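You operate a simulated robot arm through the tools that you are given. There is no shell and no other tool.

You are at the controls of a simulated robot arm. One attempt, no reset.

Task
Form a card in the orange mould, sprinkled from the green shaker.
Fine: shake it even over the small vat, lay it back on the slatted board, put the shaker back; other moulds, shaker and controls stay. Set down upright: what you pick out.
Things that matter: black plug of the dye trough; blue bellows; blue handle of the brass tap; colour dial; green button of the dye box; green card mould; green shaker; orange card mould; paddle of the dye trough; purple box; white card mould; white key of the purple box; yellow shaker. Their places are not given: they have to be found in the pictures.

The check looks at the end state, three seconds after you hand in, the way a careful person would. Anything else that was tipped, shoved, dropped, spilled or broken makes it a failure.

Robot
A 7-joint arm with a two-finger parallel gripper, fixed in place. Base frame: the origin is on the floor under the middle of its stand, x ahead of it, y to its left, z up. Readings come in m, degrees, newtons and seconds.
With the tool pointing down near the work surface it reaches from about 0.52 to 0.96 m from the base axis. Its first joint turns from -166.0 to 166.0 degrees. Payload 3.91 kg.
The tool frame sits at the grasp point between the pads (the TCP): z along the fingers, y along the line on which they close. The tips reach 0.03 m beyond it. Largest opening 0.11 m; finger width 0.02, thickness 0.01; the body of the gripper, 0.048 by 0.112 m, starts 0.055 m behind the TCP.
Orientation is that of the tool frame in the base frame, as a unit quaternion [w, x, y, z]. With the fingers straight down and closing along the base's y, the tool's x points along the base's -x, its y along +y and its z along -z.

Tools
- The arm moves only by the tool step_arm. Its argument "motion" is a list of rows, each a list of 7 numbers: the shift along the tool's x, y, z in m, then the turn, a rotation vector about the tool's x, y, z in degrees, then the closure in counts, from 0 (fully open) to 255 (shut). In form: [[dx, dy, dz, wx, wy, wz, grip], ...]. A call has 1 to 20 rows; each row shifts and turns the commanded pose from where the row before left it, along the tool's axes as they then stand. Each row takes 0.2 s and may step no farther than 0.05 m and 8.6 degrees from the row before; otherwise, or with a gripper value out of range, the whole call is refused. Where a pose cannot be reached the arm comes as near as it can. A force on the tool above 90 N (or 10 N above the force at the start of the call, whichever is more), or a blocked arm, ends the call early, and 0.2 s more pass. The fingers move at their own pace (about 0.072 m/s each) and stop on an object; they squeeze with about 43 N. The grip force told is the motor's: it shows also when the fingers shut on nothing. Time passes only in rows, and 0.2 s behind the last, so rows that do not move let the fingers close. It gives the time, the measured TCP pose, the force on the tool (base axes), the opening and the grip force at its end, in the units of the frame above (readings bear some noise), with the torque about the TCP (base axes, N m) and any sound that the robot's microphone picked up.
- Cameras (640 x 400 px; columns grow to the right, rows downward): "scene" is fixed at [0.0501, 0.5008, 1.3867]; the picture's right is [-0.54, -0.84, 0.00], its down [-0.38, 0.24, -0.89] and it looks along [0.75, -0.48, -0.45] (base axes); focal length 364 px, centre (320, 200). "wrist" rides on the gripper at [0.072, 0.017, -0.103] in the tool frame; the picture's right is [-0.23, 0.97, 0.00], its down [-0.76, -0.18, -0.62] and it looks along [-0.61, -0.14, 0.78] (tool axes); focal length 222 px, centre (320, 200).
- capture(camera): a new picture of that camera. It takes no simulated time.
- raise_lower(by): slides the trunk up (or, below 0, down) by that many m; the arm rides with it, the base frame stays. It gives what a move gives, with no picture.
- measure_at(camera, pixels): for up to 12 pixels [column, row] of the newest picture of that camera ("zoom" is the newest enlarged one), the place [x, y, z] in the base frame of the surface seen there, good to about 0.002 m. It takes no simulated time.
- close_up(camera, box): a new picture of the part [left, top, right, bottom] of that camera's present view, enlarged. It takes no simulated time.
- job_done(): hands the job in; it is judged then, once.

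Unless the task says otherwise, let go and move clear before handing in.

The tools are called after "Emit:" by a JSON object that holds its "method" and its "body". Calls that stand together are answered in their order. step_arm: Moves the arm, as the interface text tells. Its arguments: {"type":"object","properties":{"motion":{"type":"array","items":{"type":"array","items":{"type":"number"}}}},"required":["motion"]} The other tools are called the same way: raise_lower (by) moves the trunk up or down; capture (camera) takes a picture; measure_at (camera, pixels) gives the place of the surface under pixels of a picture; close_up (camera, box) takes an enlarged picture of a part of a camera's view; job_done () hands the job in.

At the start:

```text
time_s: 0.0
tcp_pos: [0.4909, 0.1407, 1.1651]
tool_rot: [-0.001, -0.001, 1.0, 0.001]
contact_force: [0.3, -0.3, -0.1]
wrist_torque: [0.04, -0.03, 0.02]
width: 0.1099
grip_force: 0.1
trunk travel left (down, up): [-0.6, 0.082]
```

scene: 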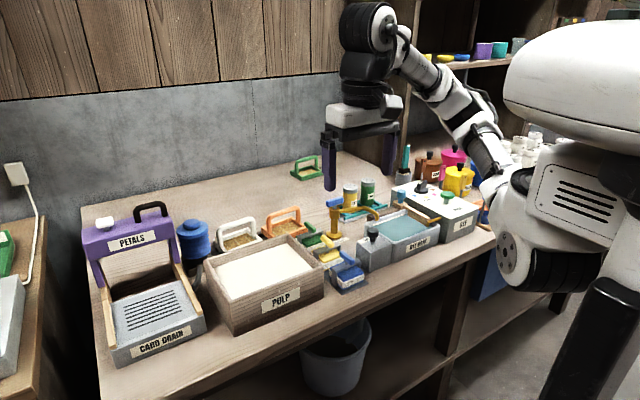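
wrist: 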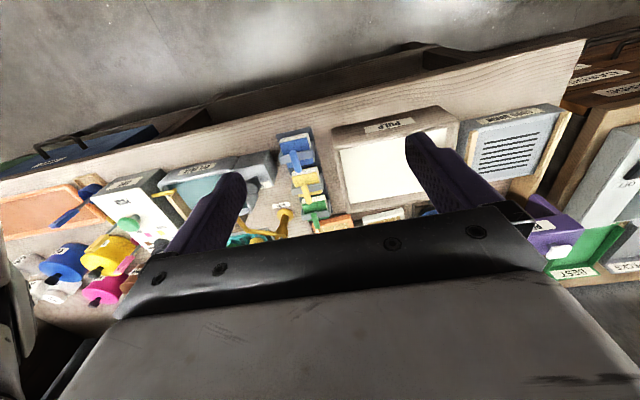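

The first pictures show a table with the pulp vat, card drain, petals box, moulds near (240,235) and (285,222), and shakers near (350,195) and (367,190). I'll take enlarged views to identify everything.

Emit:
{"method": "close_up", "body": {"camera": "scene", "box": [200, 150, 360, 250]}}

Emit:
{"method": "close_up", "body": {"camera": "scene", "box": [300, 150, 500, 275]}}

Emit:
{"method": "close_up", "body": {"camera": "scene", "box": [70, 190, 310, 370]}}

```text
4.00 times, centred on (280, 200) of scene
```

zoom: 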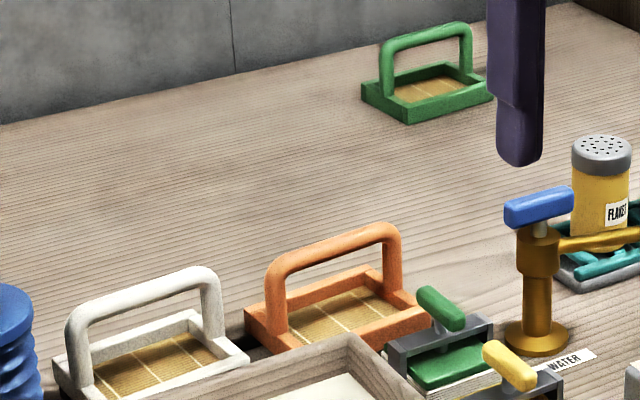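

```text
3.20 times, centred on (400, 212) of scene
```

zoom: 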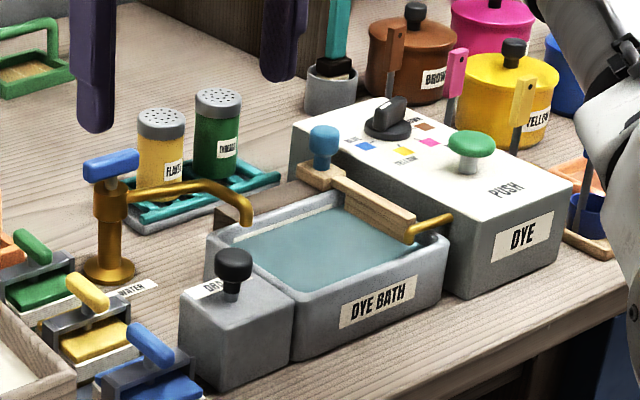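

```text
2.22 times, centred on (190, 280) of scene
```

zoom: 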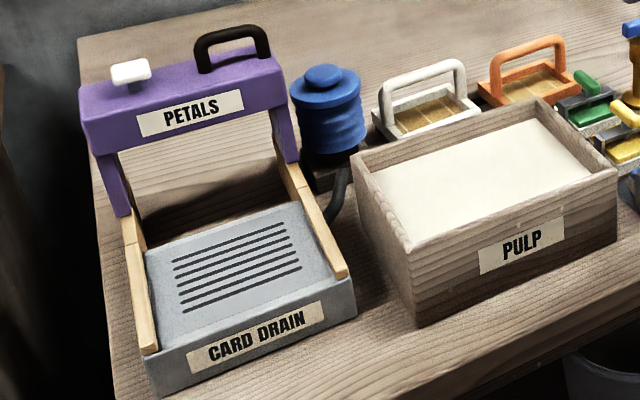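

Orange mould is near (285,222) behind the pulp vat, green shaker near (367,190) on a teal rack, slatted drain near (150,310). I'll measure key points in the scene.

Emit:
{"method": "capture", "body": {"camera": "scene"}}

Emit:
{"method": "measure_at", "body": {"camera": "scene", "pixels": [[266, 217], [300, 209], [262, 230], [278, 238], [304, 228], [291, 217], [285, 232], [240, 246], [265, 270], [205, 275], [285, 237], [326, 262]]}}

Emit:
{"method": "measure_at", "body": {"camera": "scene", "pixels": [[368, 180], [367, 192], [350, 188], [349, 200], [385, 206], [345, 220], [150, 310], [125, 300], [185, 290], [115, 345], [205, 315], [350, 240]]}}

```text
taken
```

scene: 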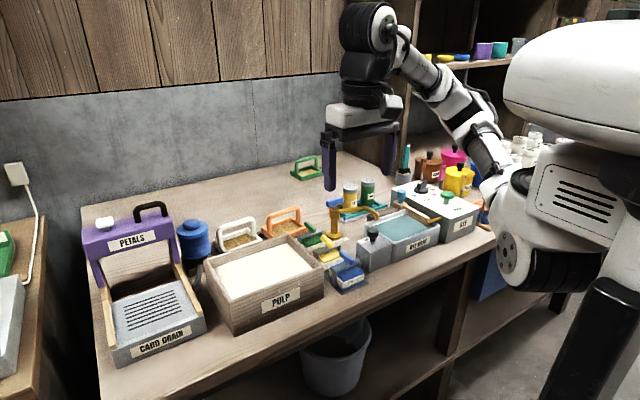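

```text
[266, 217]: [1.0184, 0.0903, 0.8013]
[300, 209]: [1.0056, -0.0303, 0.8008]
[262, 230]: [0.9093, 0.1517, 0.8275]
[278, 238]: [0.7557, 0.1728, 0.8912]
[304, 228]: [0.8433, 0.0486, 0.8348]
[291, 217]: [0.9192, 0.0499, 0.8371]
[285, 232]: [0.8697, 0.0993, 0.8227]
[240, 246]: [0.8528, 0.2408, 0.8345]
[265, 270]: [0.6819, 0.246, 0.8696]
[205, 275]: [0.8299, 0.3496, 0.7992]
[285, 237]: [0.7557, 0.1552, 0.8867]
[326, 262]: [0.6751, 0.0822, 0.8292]
```

```text
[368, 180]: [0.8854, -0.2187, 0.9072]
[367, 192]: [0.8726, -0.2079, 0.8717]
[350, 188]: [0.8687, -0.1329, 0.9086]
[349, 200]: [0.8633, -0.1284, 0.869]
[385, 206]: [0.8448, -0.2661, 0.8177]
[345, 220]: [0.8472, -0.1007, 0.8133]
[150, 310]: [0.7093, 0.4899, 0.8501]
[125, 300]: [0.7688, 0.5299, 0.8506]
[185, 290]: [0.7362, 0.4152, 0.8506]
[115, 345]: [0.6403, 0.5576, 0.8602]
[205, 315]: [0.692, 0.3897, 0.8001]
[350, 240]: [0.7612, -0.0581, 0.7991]
```

Table top is at z≈0.80, drain surface at z≈0.85. I'll zoom tightly on the orange mould and measure its geometry.

Emit:
{"method": "close_up", "body": {"camera": "scene", "box": [252, 196, 316, 236]}}

```text
10.00 times, centred on (284, 216) of scene
```

zoom: 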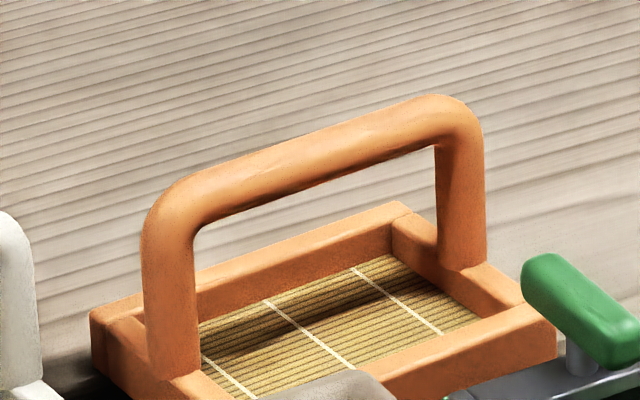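

Emit:
{"method": "measure_at", "body": {"camera": "zoom", "pixels": [[170, 205], [440, 110], [310, 160], [400, 130], [230, 185], [170, 360], [460, 260], [400, 210], [100, 315], [540, 315], [300, 320], [480, 300]]}}

Emit:
{"method": "close_up", "body": {"camera": "scene", "box": [320, 170, 400, 220]}}

```text
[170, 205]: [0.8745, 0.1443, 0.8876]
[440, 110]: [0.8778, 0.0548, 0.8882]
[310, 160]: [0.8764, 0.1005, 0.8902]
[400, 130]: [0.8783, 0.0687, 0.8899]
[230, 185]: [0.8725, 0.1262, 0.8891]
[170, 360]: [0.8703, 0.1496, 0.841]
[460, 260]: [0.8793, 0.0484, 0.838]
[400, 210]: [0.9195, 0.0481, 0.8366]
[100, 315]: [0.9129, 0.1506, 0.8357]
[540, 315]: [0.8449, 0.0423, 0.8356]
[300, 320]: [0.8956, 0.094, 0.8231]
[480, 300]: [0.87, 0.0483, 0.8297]
```

```text
8.00 times, centred on (360, 195) of scene
```

zoom: 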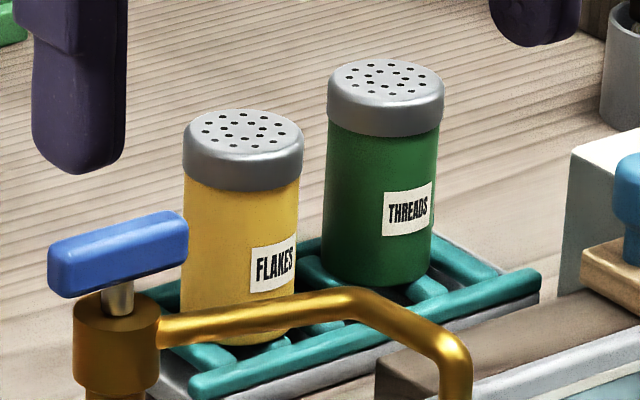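

The handle bar runs along y at x≈0.878, z≈0.885, from y≈0.045 to 0.15. Now I'll measure the shakers in this zoom and then the pulp vat.

Emit:
{"method": "measure_at", "body": {"camera": "zoom", "pixels": [[385, 78], [335, 82], [438, 82], [385, 120], [380, 200], [330, 200], [432, 170], [370, 275], [240, 125], [480, 305], [420, 285], [300, 340]]}}

Emit:
{"method": "close_up", "body": {"camera": "scene", "box": [194, 220, 338, 310]}}

```text
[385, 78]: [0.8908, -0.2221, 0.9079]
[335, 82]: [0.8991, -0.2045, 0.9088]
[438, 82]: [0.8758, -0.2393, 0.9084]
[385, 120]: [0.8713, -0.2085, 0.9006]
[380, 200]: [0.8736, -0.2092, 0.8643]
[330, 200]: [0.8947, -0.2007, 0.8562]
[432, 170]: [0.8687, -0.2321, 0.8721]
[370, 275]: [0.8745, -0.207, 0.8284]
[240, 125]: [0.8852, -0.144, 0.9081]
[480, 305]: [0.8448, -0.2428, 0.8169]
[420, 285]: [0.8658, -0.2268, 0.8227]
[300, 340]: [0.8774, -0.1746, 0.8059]
```

```text
4.44 times, centred on (266, 265) of scene
```

zoom: 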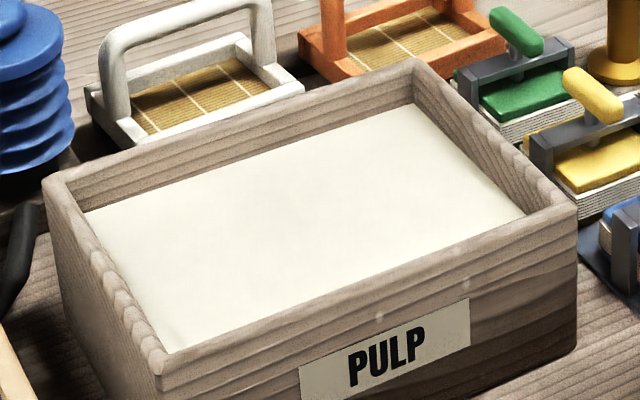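

Emit:
{"method": "measure_at", "body": {"camera": "zoom", "pixels": [[300, 230], [85, 213], [418, 62], [570, 207], [160, 362], [52, 180], [410, 110], [520, 212], [175, 345], [250, 130], [340, 290], [95, 260]]}}

Emit:
{"method": "close_up", "body": {"camera": "scene", "box": [80, 200, 240, 300]}}

```text
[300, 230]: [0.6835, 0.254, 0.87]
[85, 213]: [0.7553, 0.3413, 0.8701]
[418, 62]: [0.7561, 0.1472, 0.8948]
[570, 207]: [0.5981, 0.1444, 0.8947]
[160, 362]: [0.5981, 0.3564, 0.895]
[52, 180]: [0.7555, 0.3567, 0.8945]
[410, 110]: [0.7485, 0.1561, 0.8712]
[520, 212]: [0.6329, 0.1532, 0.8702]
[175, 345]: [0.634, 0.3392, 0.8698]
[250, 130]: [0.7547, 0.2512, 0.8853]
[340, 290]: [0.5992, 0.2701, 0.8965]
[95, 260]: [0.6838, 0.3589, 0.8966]
```

```text
4.00 times, centred on (160, 250) of scene
```

zoom: 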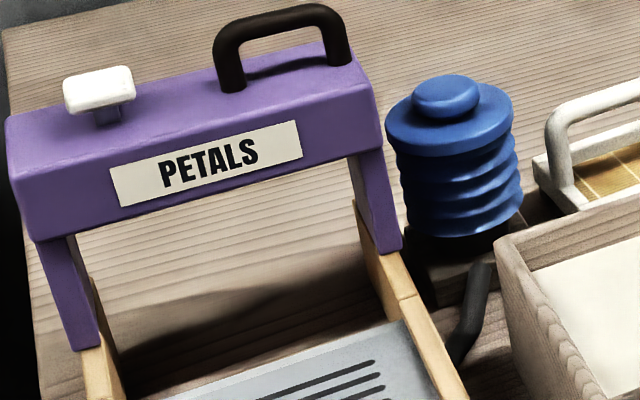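

The pulp surface is at z=0.87, rim at z≈0.895, inner extent about x 0.61–0.75, y 0.155–0.345. Now I'll measure the purple box, bellows and the drain.

Emit:
{"method": "measure_at", "body": {"camera": "zoom", "pixels": [[115, 200], [300, 130], [30, 235], [375, 85], [100, 80], [285, 30], [345, 60], [450, 95], [400, 120], [512, 110], [70, 340], [390, 240]]}}

Emit:
{"method": "close_up", "body": {"camera": "scene", "box": [84, 260, 228, 350]}}

```text
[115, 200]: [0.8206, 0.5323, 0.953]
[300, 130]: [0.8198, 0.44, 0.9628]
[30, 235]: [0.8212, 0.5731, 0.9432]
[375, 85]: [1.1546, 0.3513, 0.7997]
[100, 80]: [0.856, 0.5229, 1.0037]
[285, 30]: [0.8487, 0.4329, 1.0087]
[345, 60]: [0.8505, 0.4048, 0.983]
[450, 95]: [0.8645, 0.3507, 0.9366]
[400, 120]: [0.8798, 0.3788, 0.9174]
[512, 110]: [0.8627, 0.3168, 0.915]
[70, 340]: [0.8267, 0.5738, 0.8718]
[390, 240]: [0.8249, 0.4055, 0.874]
```

```text
4.44 times, centred on (156, 305) of scene
```

zoom: 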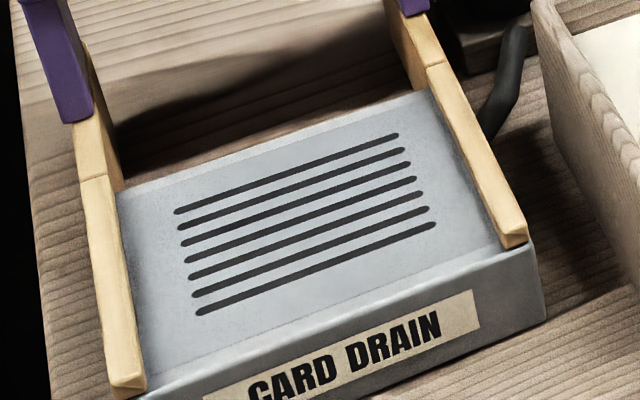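

Emit:
{"method": "measure_at", "body": {"camera": "zoom", "pixels": [[120, 198], [430, 95], [495, 245], [150, 385], [200, 310], [430, 225], [398, 135], [178, 210], [515, 225], [450, 75], [120, 375], [90, 190]]}}

Emit:
{"method": "close_up", "body": {"camera": "wrist", "box": [200, 90, 520, 290]}}

```text
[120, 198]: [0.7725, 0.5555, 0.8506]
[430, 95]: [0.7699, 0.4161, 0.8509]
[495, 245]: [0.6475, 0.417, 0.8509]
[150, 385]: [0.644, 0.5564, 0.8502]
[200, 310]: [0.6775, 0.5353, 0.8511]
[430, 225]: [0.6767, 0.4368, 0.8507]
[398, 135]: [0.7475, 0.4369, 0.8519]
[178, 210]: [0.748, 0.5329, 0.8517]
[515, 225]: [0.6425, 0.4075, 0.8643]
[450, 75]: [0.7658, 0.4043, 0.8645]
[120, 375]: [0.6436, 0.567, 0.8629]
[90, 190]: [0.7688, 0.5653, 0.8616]
```

```text
2.00 times, centred on (360, 190) of wrist
```

zoom: 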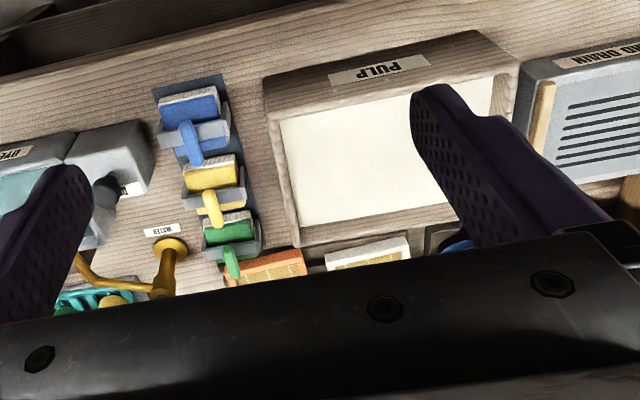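

The drain surface is z≈0.851 between rails at y≈0.416 and 0.557, with slots centred near (0.712, 0.485). I'll move the arm in over the table high up to get a wrist view of the moulds and shakers.

Emit:
{"method": "step_arm", "body": {"motion": [[-0.03, -0.008, 0.005, 0, 0, 0, 0], [-0.03, -0.008, 0.005, 0, 0, 0, 0], [-0.03, -0.008, 0.005, 0, 0, 0, 0], [-0.03, -0.008, 0.005, 0, 0, 0, 0], [-0.03, -0.008, 0.005, 0, 0, 0, 0], [0, 0, 0, 0, 0, 0, 0]]}}

Emit:
{"method": "capture", "body": {"camera": "wrist"}}

Emit:
{"method": "capture", "body": {"camera": "scene"}}

```text
time_s: 1.4
tcp_pos: [0.6382, 0.1002, 1.14]
tool_rot: [0.0, -0.001, 1.0, 0.0]
contact_force: [0.0, -0.5, 0.6]
wrist_torque: [0.02, 0.0, 0.05]
width: 0.1098
grip_force: 0.0
trunk travel left (down, up): [-0.6, 0.082]
```

```text
taken
```

wrist: 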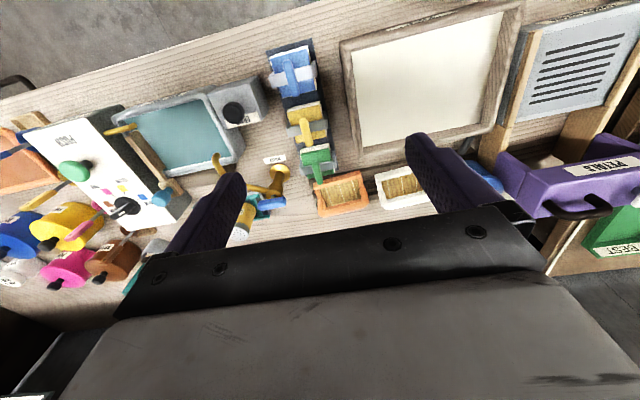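

```text
taken
```

scene: 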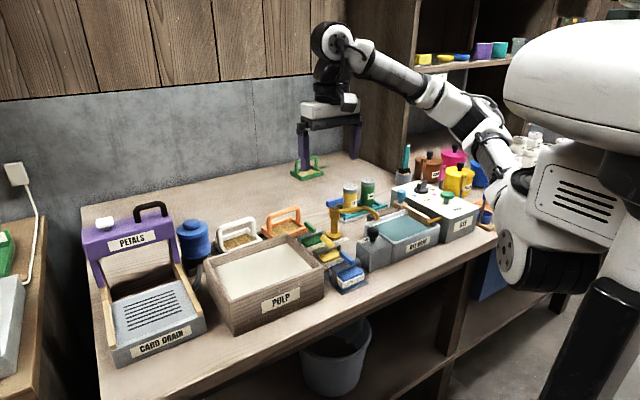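

The arm moved as commanded. I'll zoom into the wrist view for the moulds (340,190) and the dye trough region (180,130).

Emit:
{"method": "close_up", "body": {"camera": "wrist", "box": [260, 130, 440, 243]}}

Emit:
{"method": "close_up", "body": {"camera": "wrist", "box": [100, 60, 340, 210]}}

```text
3.54 times, centred on (350, 186) of wrist
```

zoom: 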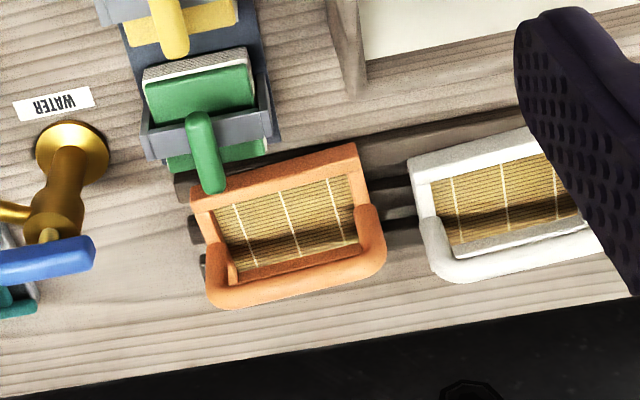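

```text
2.67 times, centred on (220, 135) of wrist
```

zoom: 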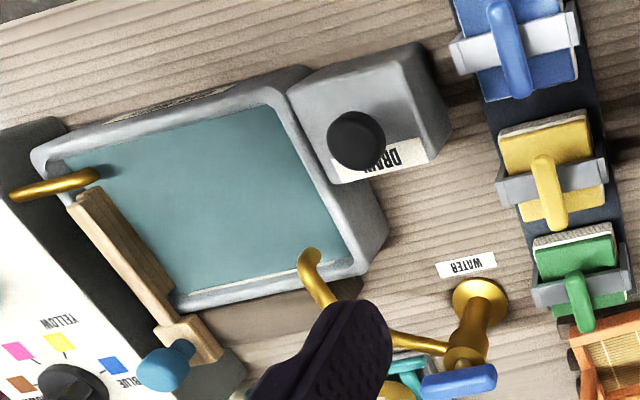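

The wrist view shows dark brown slats underneath the orange and white moulds (near (330,195)), which matters for deciding what "the slatted board" is. I'll go lower for a better look.

Emit:
{"method": "step_arm", "body": {"motion": [[0.01, 0.0, 0.03, 0, 0, 0, 0], [0.01, 0.0, 0.03, 0, 0, 0, 0], [0.01, 0.0, 0.03, 0, 0, 0, 0], [0, 0, 0, 0, 0, 0, 0]]}}

Emit:
{"method": "capture", "body": {"camera": "wrist"}}

Emit:
{"method": "close_up", "body": {"camera": "wrist", "box": [260, 100, 500, 250]}}

```text
time_s: 2.4
tcp_pos: [0.6087, 0.1025, 1.0516]
tool_rot: [0.001, -0.001, 1.0, 0.001]
contact_force: [0.2, 0.6, -0.2]
wrist_torque: [-0.01, -0.01, 0.0]
width: 0.1101
grip_force: 0.1
trunk travel left (down, up): [-0.6, 0.082]
```

```text
taken
```

wrist: 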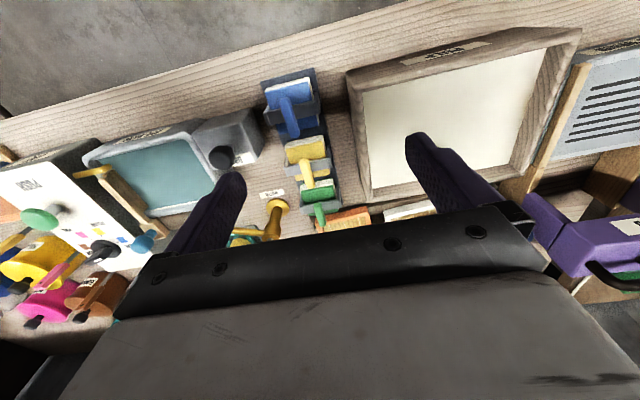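

```text
2.67 times, centred on (380, 175) of wrist
```

zoom: 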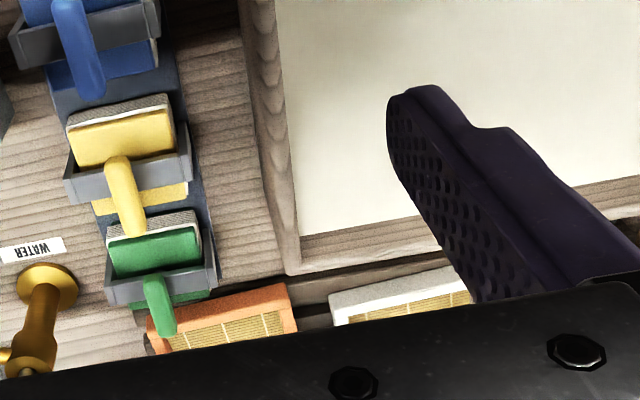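

The hand blocks the moulds from here. I'll raise and move forward so the moulds appear in the upper part of the wrist view.

Emit:
{"method": "step_arm", "body": {"motion": [[-0.02, 0.0, -0.025, 0, 0, 0, 0], [-0.03, 0.0, -0.025, 0, 0, 0, 0], [-0.04, 0.0, -0.015, 0, 0, 0, 0], [-0.04, 0.0, 0, 0, 0, 0, 0], [-0.04, 0.0, 0, 0, 0, 0, 0], [0, 0, 0, 0, 0, 0, 0]]}}

Emit:
{"method": "capture", "body": {"camera": "wrist"}}

Emit:
{"method": "close_up", "body": {"camera": "wrist", "box": [240, 40, 480, 190]}}

```text
time_s: 3.8
tcp_pos: [0.7767, 0.102, 1.1139]
tool_rot: [0.0, -0.001, 1.0, 0.0]
contact_force: [-0.9, 0.6, -0.2]
wrist_torque: [0.0, -0.01, 0.0]
width: 0.11
grip_force: 0.0
trunk travel left (down, up): [-0.6, 0.082]
```

```text
taken
```

wrist: 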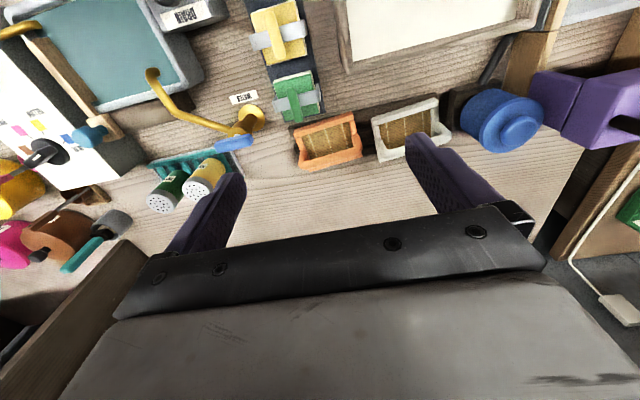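

```text
2.67 times, centred on (360, 115) of wrist
```

zoom: 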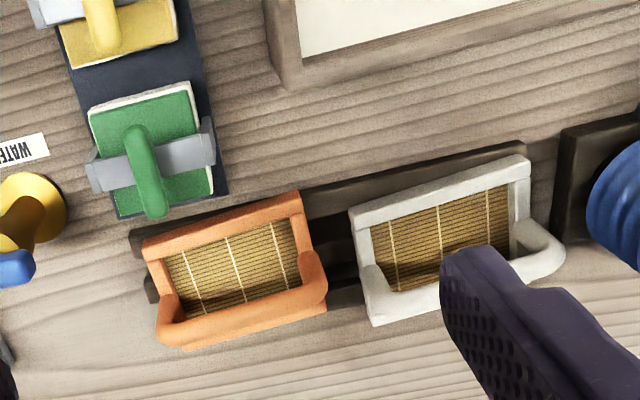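

The rack beneath the orange/white moulds consists of dark bars near zoom (330,215) and (340,290). I'll inspect it more closely along with the drain to decide which one is "the slatted board".

Emit:
{"method": "close_up", "body": {"camera": "wrist", "box": [284, 90, 396, 160]}}

Emit:
{"method": "measure_at", "body": {"camera": "wrist", "pixels": [[368, 117], [370, 145], [368, 132], [294, 138], [296, 153], [362, 165], [340, 168], [293, 128]]}}

Emit:
{"method": "close_up", "body": {"camera": "scene", "box": [280, 150, 332, 182]}}

Emit:
{"method": "close_up", "body": {"camera": "scene", "box": [212, 200, 276, 240]}}

```text
5.71 times, centred on (340, 125) of wrist
```

zoom: 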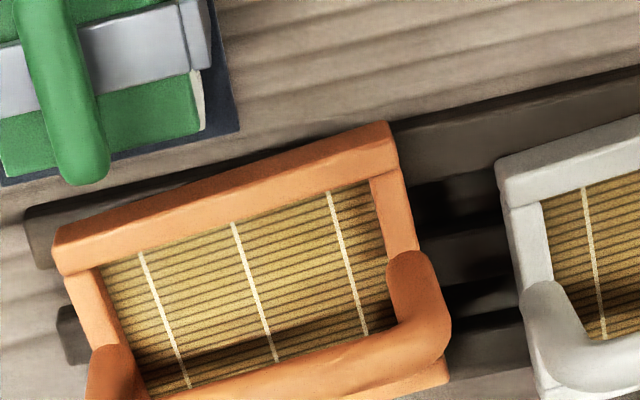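

```text
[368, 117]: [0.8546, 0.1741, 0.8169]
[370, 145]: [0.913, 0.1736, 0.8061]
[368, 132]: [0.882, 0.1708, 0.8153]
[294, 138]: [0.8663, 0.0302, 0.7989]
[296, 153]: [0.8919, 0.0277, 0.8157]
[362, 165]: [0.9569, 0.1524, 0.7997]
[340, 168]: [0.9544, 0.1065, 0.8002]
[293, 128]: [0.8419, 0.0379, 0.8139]
```

```text
12.31 times, centred on (306, 166) of scene
```

zoom: 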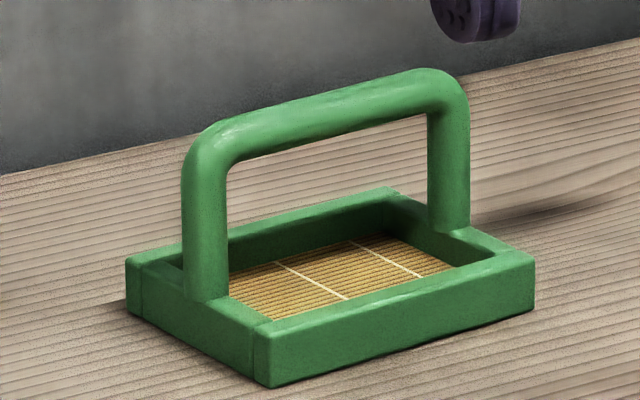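

```text
10.00 times, centred on (244, 220) of scene
```

zoom: 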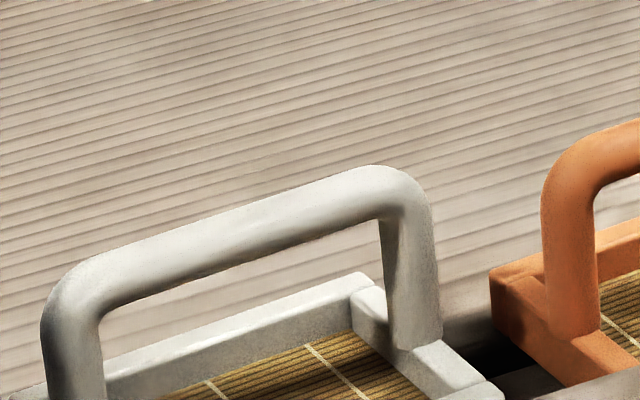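

The rack under the moulds is made of dark wooden slats (tops at z≈0.8157 at (368,117), (368,132)), and the orange mould came from there – so "lay it back on the slatted board" means that slatted rack. Now I'll measure the mould's exact pose from the wrist zoom.

Emit:
{"method": "close_up", "body": {"camera": "wrist", "box": [284, 105, 380, 165]}}

```text
6.67 times, centred on (332, 135) of wrist
```

zoom: 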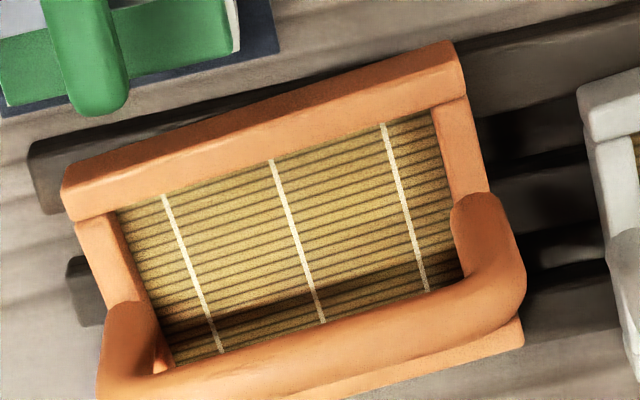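

Emit:
{"method": "measure_at", "body": {"camera": "zoom", "pixels": [[180, 380], [260, 362], [340, 338], [420, 312], [480, 290], [75, 185], [450, 60], [270, 120], [300, 240], [100, 90], [80, 290], [560, 240]]}}

```text
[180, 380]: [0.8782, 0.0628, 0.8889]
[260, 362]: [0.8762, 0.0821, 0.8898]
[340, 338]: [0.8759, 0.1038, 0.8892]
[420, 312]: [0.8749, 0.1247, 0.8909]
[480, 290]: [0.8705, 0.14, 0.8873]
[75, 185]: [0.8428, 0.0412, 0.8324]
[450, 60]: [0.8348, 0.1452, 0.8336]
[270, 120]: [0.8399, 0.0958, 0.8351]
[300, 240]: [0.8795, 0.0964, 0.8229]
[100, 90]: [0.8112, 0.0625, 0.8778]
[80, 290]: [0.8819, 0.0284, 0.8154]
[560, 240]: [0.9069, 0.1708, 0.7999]
```

The mould sits at about (0.879, 0.097) with the bar along y, yawed ≈+3.5°, bar centre z≈0.8845. I'll turn the tool 86.5° about its axis so the fingers close across the bar, staying high.

Emit:
{"method": "step_arm", "body": {"motion": [[0, 0, 0, 0, 0, 7.864, 0], [0, 0, 0, 0, 0, 7.864, 0], [0, 0, 0, 0, 0, 7.864, 0], [0, 0, 0, 0, 0, 7.864, 0], [0, 0, 0, 0, 0, 7.864, 0], [0, 0, 0, 0, 0, 7.864, 0], [0, 0, 0, 0, 0, 7.864, 0], [0, 0, 0, 0, 0, 7.864, 0], [0, 0, 0, 0, 0, 7.864, 0], [0, 0, 0, 0, 0, 7.864, 0], [0, 0, 0, 0, 0, 7.864, 0], [0, 0, 0, 0, 0, 0, 0]]}}

Emit:
{"method": "capture", "body": {"camera": "scene"}}

Emit:
{"method": "capture", "body": {"camera": "wrist"}}

```text
time_s: 6.4
tcp_pos: [0.7787, 0.1001, 1.1137]
tool_rot: [0.0, 0.685, 0.729, 0.0]
contact_force: [-0.6, 1.6, 0.2]
wrist_torque: [0.0, 0.05, 0.0]
width: 0.1099
grip_force: 0.1
trunk travel left (down, up): [-0.6, 0.082]
```

```text
taken
```

scene: 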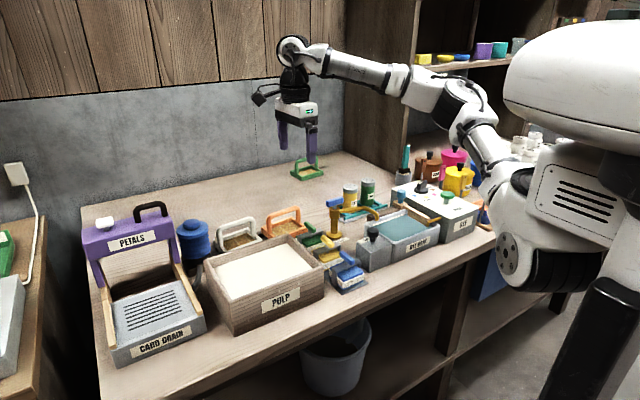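

```text
taken
```

wrist: 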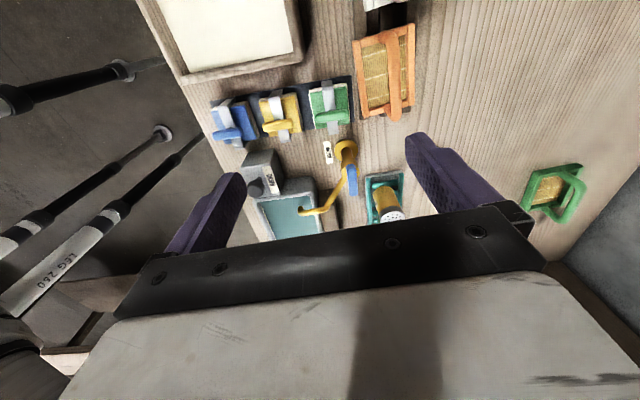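

The rotation was achieved: tool x now lies along the bar. Next I'll move over the bar at (0.879, 0.0975), half-close the fingers to ≈0.06 m, and descend to z≈0.95 for a check.

Emit:
{"method": "step_arm", "body": {"motion": [[-0.0029, 0.0333, 0, 0, 0, 0, 110], [-0.0029, 0.0333, 0, 0, 0, 0, 110], [-0.003, 0.0334, 0, 0, 0, 0, 110], [0, 0, 0.04, 0, 0, 0, 110], [0, 0, 0.04, 0, 0, 0, 110], [0, 0, 0.04, 0, 0, 0, 110], [0, 0, 0.03, 0, 0, 0, 110], [0, 0, 0, 0, 0, 0, 110]]}}

Emit:
{"method": "capture", "body": {"camera": "scene"}}

Emit:
{"method": "capture", "body": {"camera": "wrist"}}

```text
time_s: 8.2
tcp_pos: [0.8775, 0.0988, 0.9652]
tool_rot: [-0.001, 0.684, 0.729, 0.0]
contact_force: [0.4, -0.8, 0.4]
wrist_torque: [0.01, 0.0, 0.02]
width: 0.0624
grip_force: 0.1
trunk travel left (down, up): [-0.6, 0.082]
```

```text
taken
```

scene: 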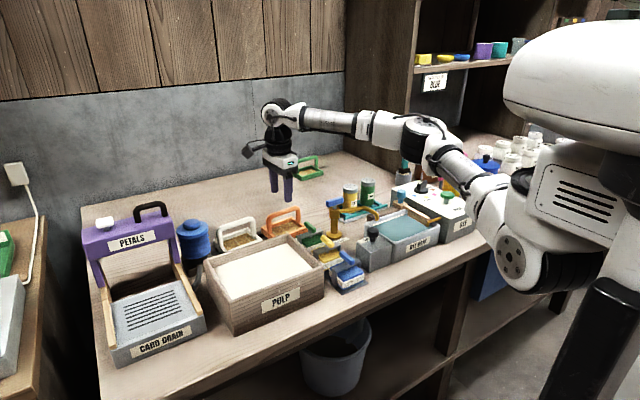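

```text
taken
```

wrist: 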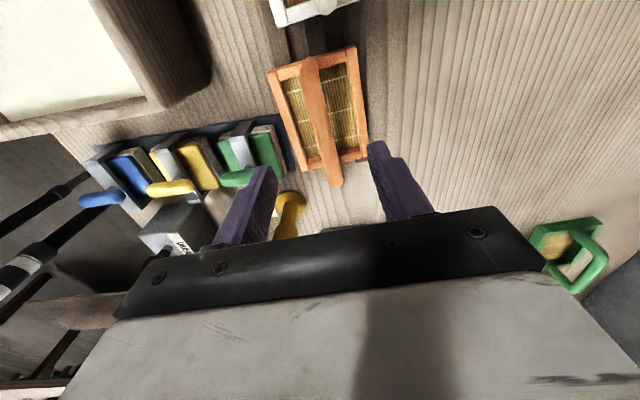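

Bar is between the fingers in the wrist view, running from (308,62) to (336,183). I'll measure it to fine-tune before the final descent.

Emit:
{"method": "measure_at", "body": {"camera": "wrist", "pixels": [[309, 66], [313, 90], [318, 115], [323, 140], [330, 165], [335, 180], [290, 80], [345, 60], [325, 120], [311, 115]]}}

Emit:
{"method": "close_up", "body": {"camera": "wrist", "box": [240, 40, 400, 140]}}

```text
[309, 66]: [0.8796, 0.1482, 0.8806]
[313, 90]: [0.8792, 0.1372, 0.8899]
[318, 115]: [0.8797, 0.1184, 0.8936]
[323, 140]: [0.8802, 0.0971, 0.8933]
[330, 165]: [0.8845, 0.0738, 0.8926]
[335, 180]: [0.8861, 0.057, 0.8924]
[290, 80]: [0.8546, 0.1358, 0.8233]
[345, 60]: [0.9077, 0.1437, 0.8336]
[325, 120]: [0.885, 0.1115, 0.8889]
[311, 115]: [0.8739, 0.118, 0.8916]
```

```text
4.00 times, centred on (320, 90) of wrist
```

zoom: 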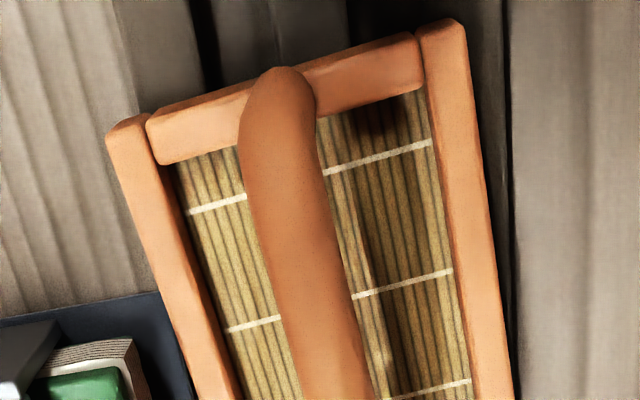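

The bar's centreline is near x≈0.881 at y≈0.098, top z≈0.8935. I'll nudge +3 mm in x, descend 0.079 m to put the TCP at the bar centre, and close.

Emit:
{"method": "step_arm", "body": {"motion": [[0, 0.003, 0.03, 0, 0, 0, 110], [0, 0, 0.03, 0, 0, 0, 110], [0, 0, 0.018, 0, 0, 0, 110], [0, 0, 0, 0, 0, 0, 110]]}}

Emit:
{"method": "capture", "body": {"camera": "wrist"}}

Emit:
{"method": "close_up", "body": {"camera": "scene", "box": [220, 130, 348, 250]}}

```text
time_s: 9.2
tcp_pos: [0.8811, 0.0987, 0.8886]
tool_rot: [-0.001, 0.684, 0.729, 0.001]
contact_force: [-0.4, -0.5, -0.1]
wrist_torque: [0.01, 0.01, 0.0]
width: 0.0628
grip_force: 0.0
trunk travel left (down, up): [-0.6, 0.082]
```

```text
taken
```

wrist: 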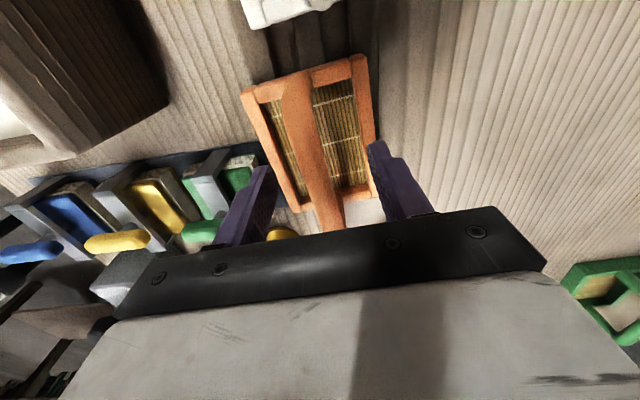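

```text
3.33 times, centred on (284, 190) of scene
```

zoom: 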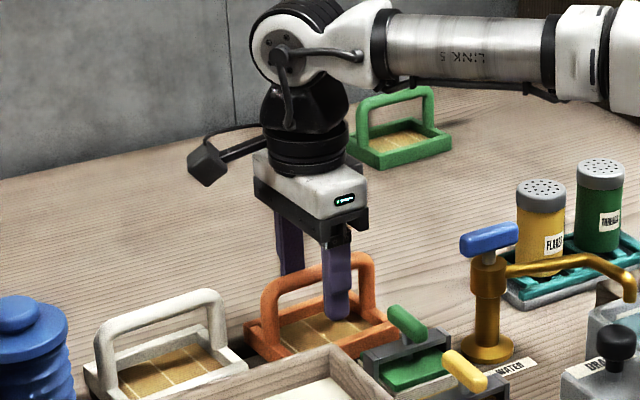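

Fingers straddle the bar with no contact force. Closing now.

Emit:
{"method": "step_arm", "body": {"motion": [[0, 0, 0.002, 0, 0, 0, 150], [0, 0, 0, 0, 0, 0, 200], [0, 0, 0, 0, 0, 0, 255], [0, 0, 0, 0, 0, 0, 255], [0, 0, 0, 0, 0, 0, 255], [0, 0, 0, 0, 0, 0, 255]]}}

Emit:
{"method": "capture", "body": {"camera": "wrist"}}

```text
time_s: 10.6
tcp_pos: [0.881, 0.0988, 0.886]
tool_rot: [0.0, 0.684, 0.729, 0.0]
contact_force: [-0.1, 0.6, -0.3]
wrist_torque: [0.05, -0.02, 0.03]
width: 0.0138
grip_force: 43.1
trunk travel left (down, up): [-0.6, 0.082]
```

```text
taken
```

wrist: 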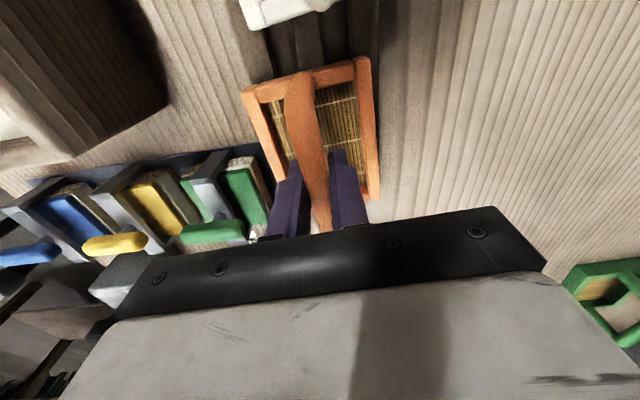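

Gripped at 13.8 mm with 43 N. The release pose to return to is TCP (0.881, 0.0988, 0.886). Lifting straight up 0.12 m.

Emit:
{"method": "step_arm", "body": {"motion": [[0, 0, -0.015, 0, 0, 0, 255], [0, 0, -0.025, 0, 0, 0, 255], [0, 0, -0.03, 0, 0, 0, 255], [0, 0, -0.03, 0, 0, 0, 255], [0, 0, -0.02, 0, 0, 0, 255], [0, 0, 0, 0, 0, 0, 255]]}}

Emit:
{"method": "capture", "body": {"camera": "wrist"}}

Emit:
{"method": "capture", "body": {"camera": "scene"}}

```text
time_s: 12.0
tcp_pos: [0.8843, 0.0991, 1.0077]
tool_rot: [0.0, 0.685, 0.729, 0.0]
contact_force: [-0.3, 0.2, 0.0]
wrist_torque: [0.0, -0.02, 0.02]
width: 0.0
grip_force: 37.2
trunk travel left (down, up): [-0.6, 0.082]
```

```text
taken
```

wrist: 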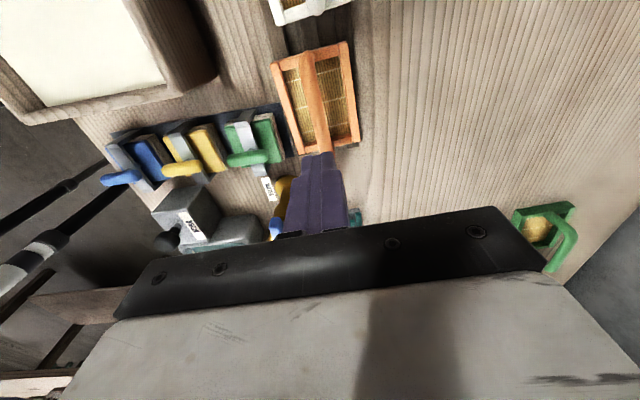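

```text
taken
```

scene: 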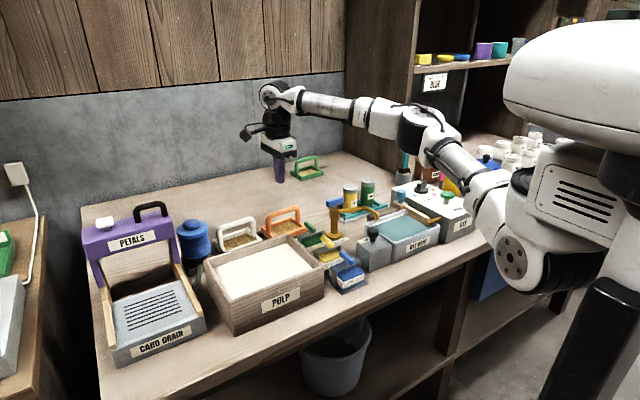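

The bar slipped out (width 0.0) and the mould still sits on the rack near wrist (315,100). I'll check whether it moved and look at it closely.

Emit:
{"method": "close_up", "body": {"camera": "scene", "box": [252, 196, 316, 236]}}

Emit:
{"method": "close_up", "body": {"camera": "wrist", "box": [240, 20, 400, 120]}}

Emit:
{"method": "measure_at", "body": {"camera": "wrist", "pixels": [[306, 55], [310, 75], [316, 100], [321, 125], [326, 145], [273, 66], [345, 44], [300, 150], [357, 138]]}}

```text
10.00 times, centred on (284, 216) of scene
```

zoom: 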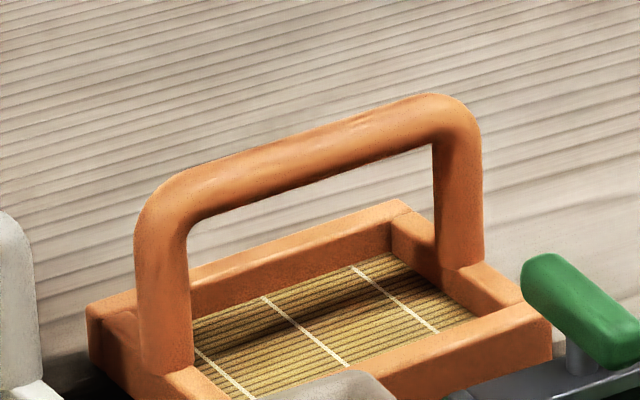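

```text
4.00 times, centred on (320, 70) of wrist
```

zoom: 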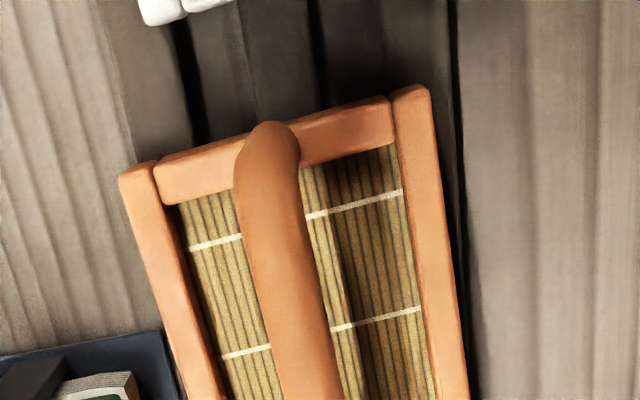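

```text
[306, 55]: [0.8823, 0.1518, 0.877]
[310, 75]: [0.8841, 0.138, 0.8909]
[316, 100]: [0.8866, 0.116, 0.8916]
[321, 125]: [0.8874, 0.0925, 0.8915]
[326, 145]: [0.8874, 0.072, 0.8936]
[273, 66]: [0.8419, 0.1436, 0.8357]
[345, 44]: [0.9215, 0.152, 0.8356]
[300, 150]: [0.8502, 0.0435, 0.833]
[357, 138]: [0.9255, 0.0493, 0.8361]
```

The mould shifted only ~4 mm in +x and stays upright. I'll regrip with the bar deeper in the pads (TCP ~6 mm lower), then lift slowly and check.

Emit:
{"method": "step_arm", "body": {"motion": [[0, 0.002, 0, 0, 0, 0, 110], [0, 0, 0, 0, 0, 0, 110], [0, 0, 0.03, 0, 0, 0, 110], [0, 0, 0.04, 0, 0, 0, 110], [0, 0, 0.035, 0, 0, 0, 110], [0, 0, 0.022, 0, 0, 0, 110], [0, 0, 0, 0, 0, 0, 110], [0, 0, 0, 0, 0, 0, 110]]}}

Emit:
{"method": "capture", "body": {"camera": "wrist"}}

Emit:
{"method": "close_up", "body": {"camera": "scene", "box": [236, 176, 332, 236]}}

```text
time_s: 13.8
tcp_pos: [0.8879, 0.1007, 0.8813]
tool_rot: [0.0, 0.685, 0.729, 0.0]
contact_force: [-0.1, 0.0, 0.3]
wrist_torque: [0.0, 0.0, 0.0]
width: 0.0626
grip_force: 0.0
trunk travel left (down, up): [-0.6, 0.082]
```

```text
taken
```

wrist: 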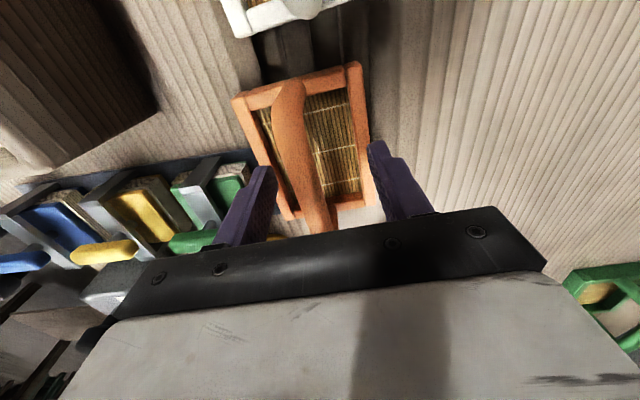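

```text
6.67 times, centred on (284, 206) of scene
```

zoom: 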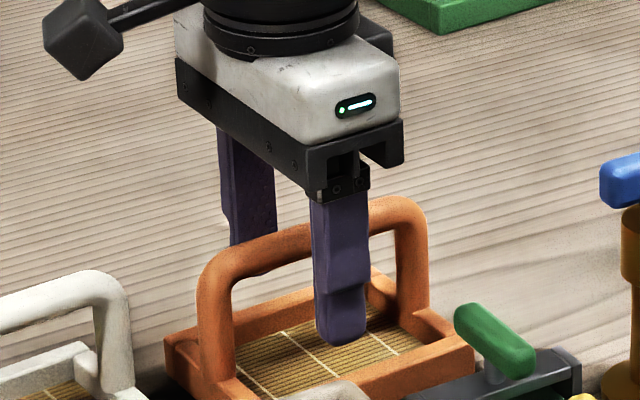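

Fingers are lower this time (TCP z 0.8813). Closing and holding, then lifting just slightly to test.

Emit:
{"method": "step_arm", "body": {"motion": [[0, 0, 0, 0, 0, 0, 160], [0, 0, 0, 0, 0, 0, 200], [0, 0, 0, 0, 0, 0, 255], [0, 0, 0, 0, 0, 0, 255], [0, 0, 0, 0, 0, 0, 255], [0, 0, 0, 0, 0, 0, 255], [0, 0, -0.003, 0, 0, 0, 255], [0, 0, -0.003, 0, 0, 0, 255], [0, 0, 0, 0, 0, 0, 255]]}}

Emit:
{"method": "capture", "body": {"camera": "wrist"}}

Emit:
{"method": "close_up", "body": {"camera": "scene", "box": [236, 176, 332, 236]}}

```text
time_s: 15.8
tcp_pos: [0.8878, 0.0998, 0.885]
tool_rot: [-0.001, 0.685, 0.729, -0.001]
contact_force: [0.0, 0.7, -0.7]
wrist_torque: [-0.02, -0.02, -0.01]
width: 0.0137
grip_force: 42.7
trunk travel left (down, up): [-0.6, 0.082]
```

```text
taken
```

wrist: 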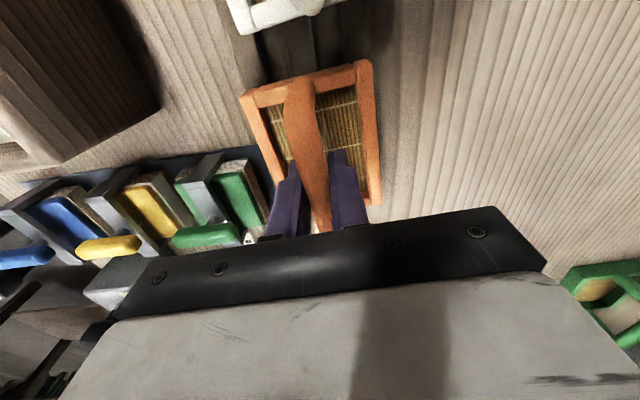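

```text
6.67 times, centred on (284, 206) of scene
```

zoom: 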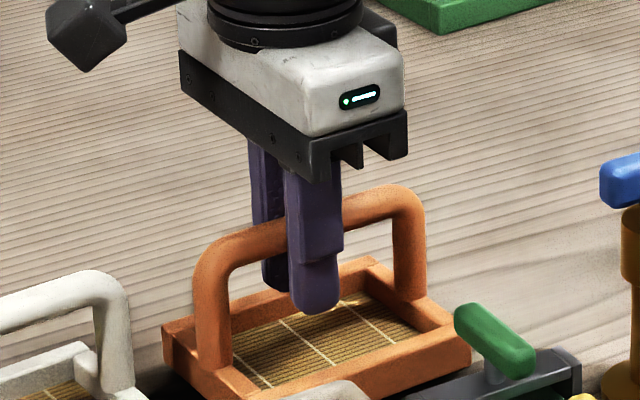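

Emit:
{"method": "measure_at", "body": {"camera": "zoom", "pixels": [[180, 345], [400, 355], [455, 345], [370, 270], [230, 380], [225, 235], [390, 200], [270, 350]]}}

Emit:
{"method": "measure_at", "body": {"camera": "wrist", "pixels": [[250, 95], [365, 68], [300, 85], [303, 110], [313, 160], [371, 120]]}}

```text
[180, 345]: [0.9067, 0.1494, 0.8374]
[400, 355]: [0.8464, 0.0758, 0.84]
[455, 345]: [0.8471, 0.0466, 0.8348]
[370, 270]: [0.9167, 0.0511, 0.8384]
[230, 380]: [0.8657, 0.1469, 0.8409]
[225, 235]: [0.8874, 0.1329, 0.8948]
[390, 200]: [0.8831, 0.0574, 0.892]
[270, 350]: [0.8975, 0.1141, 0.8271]
```

```text
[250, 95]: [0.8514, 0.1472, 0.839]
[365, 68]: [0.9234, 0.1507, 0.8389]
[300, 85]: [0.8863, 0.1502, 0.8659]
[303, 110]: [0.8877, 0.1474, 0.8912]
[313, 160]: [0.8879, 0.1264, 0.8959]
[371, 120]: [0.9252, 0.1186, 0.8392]
```

The frame top rose to z≈0.839 (from 0.836), so it is lifted. Continuing slowly while watching width.

Emit:
{"method": "step_arm", "body": {"motion": [[0, 0, -0.005, 0, 0, 0, 255], [0, 0, -0.008, 0, 0, 0, 255], [0, 0, -0.008, 0, 0, 0, 255], [0, 0, -0.005, 0, 0, 0, 255], [0, 0, 0, 0, 0, 0, 255]]}}

Emit:
{"method": "capture", "body": {"camera": "wrist"}}

```text
time_s: 17.0
tcp_pos: [0.8859, 0.0991, 0.9114]
tool_rot: [0.0, 0.685, 0.729, 0.0]
contact_force: [-0.6, 0.8, -1.5]
wrist_torque: [0.01, -0.01, 0.01]
width: 0.0138
grip_force: 43.1
trunk travel left (down, up): [-0.6, 0.082]
```

```text
taken
```

wrist: 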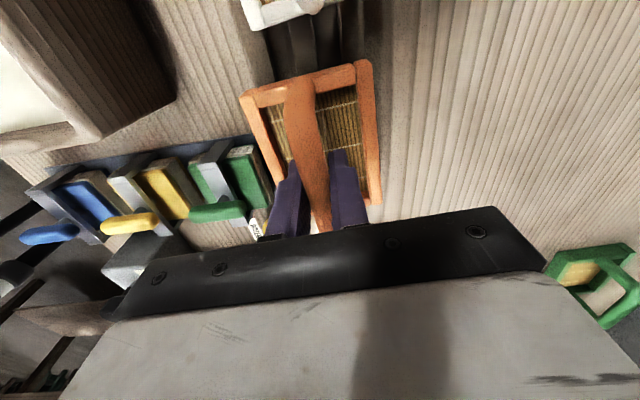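

Emit:
{"method": "measure_at", "body": {"camera": "wrist", "pixels": [[250, 95], [365, 68], [303, 110], [313, 160], [371, 120]]}}

Emit:
{"method": "step_arm", "body": {"motion": [[0, 0, -0.01, 0, 0, 0, 255], [0, 0, -0.015, 0, 0, 0, 255], [0, 0, -0.015, 0, 0, 0, 255], [0, 0, -0.015, 0, 0, 0, 255], [0, 0, -0.015, 0, 0, 0, 255], [0, 0, -0.01, 0, 0, 0, 255], [0, 0, -0.008, 0, 0, 0, 255], [0, 0, 0, 0, 0, 0, 255]]}}

Emit:
{"method": "capture", "body": {"camera": "wrist"}}

Emit:
{"method": "capture", "body": {"camera": "scene"}}

```text
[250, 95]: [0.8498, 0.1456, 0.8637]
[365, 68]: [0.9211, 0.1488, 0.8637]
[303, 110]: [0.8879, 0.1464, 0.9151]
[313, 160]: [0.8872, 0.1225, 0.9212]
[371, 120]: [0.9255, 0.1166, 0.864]
```

```text
time_s: 18.8
tcp_pos: [0.8847, 0.0996, 0.9987]
tool_rot: [0.0, 0.685, 0.729, 0.0]
contact_force: [0.6, -0.7, 0.2]
wrist_torque: [0.0, 0.01, -0.03]
width: 0.0135
grip_force: 42.2
trunk travel left (down, up): [-0.6, 0.082]
```

```text
taken
```

wrist: 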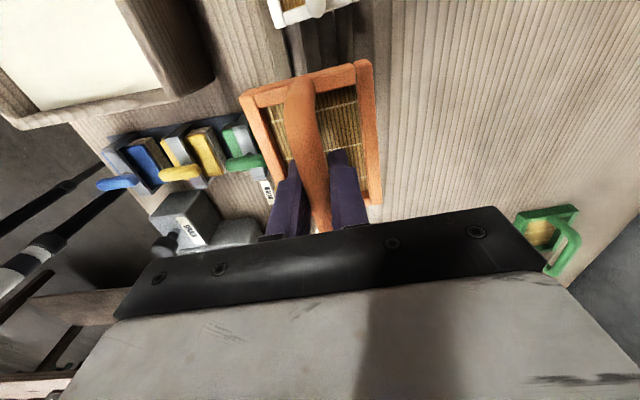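

```text
taken
```

scene: 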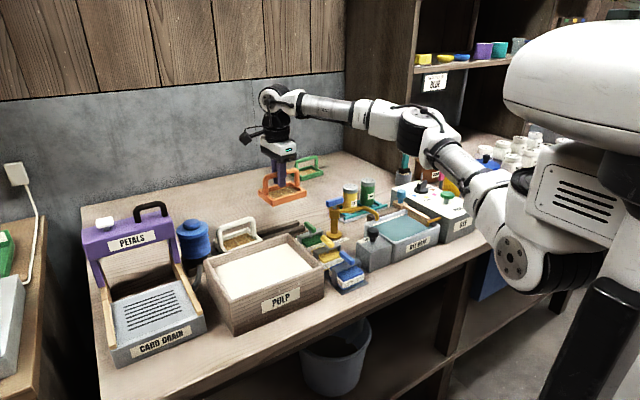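

The mould is firmly held and lifted. I'll measure it, plus the slatted board now exposed and the vat's corners.

Emit:
{"method": "measure_at", "body": {"camera": "wrist", "pixels": [[250, 95], [365, 68], [303, 110], [313, 160], [371, 120]]}}

Emit:
{"method": "close_up", "body": {"camera": "scene", "box": [252, 160, 332, 240]}}

```text
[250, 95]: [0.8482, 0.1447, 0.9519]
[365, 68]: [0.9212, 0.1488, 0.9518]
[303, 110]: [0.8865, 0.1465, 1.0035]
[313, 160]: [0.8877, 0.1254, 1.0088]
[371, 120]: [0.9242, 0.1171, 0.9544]
```

```text
5.00 times, centred on (292, 200) of scene
```

zoom: 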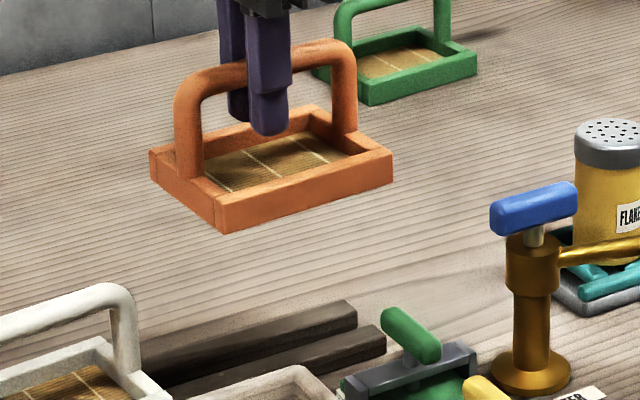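

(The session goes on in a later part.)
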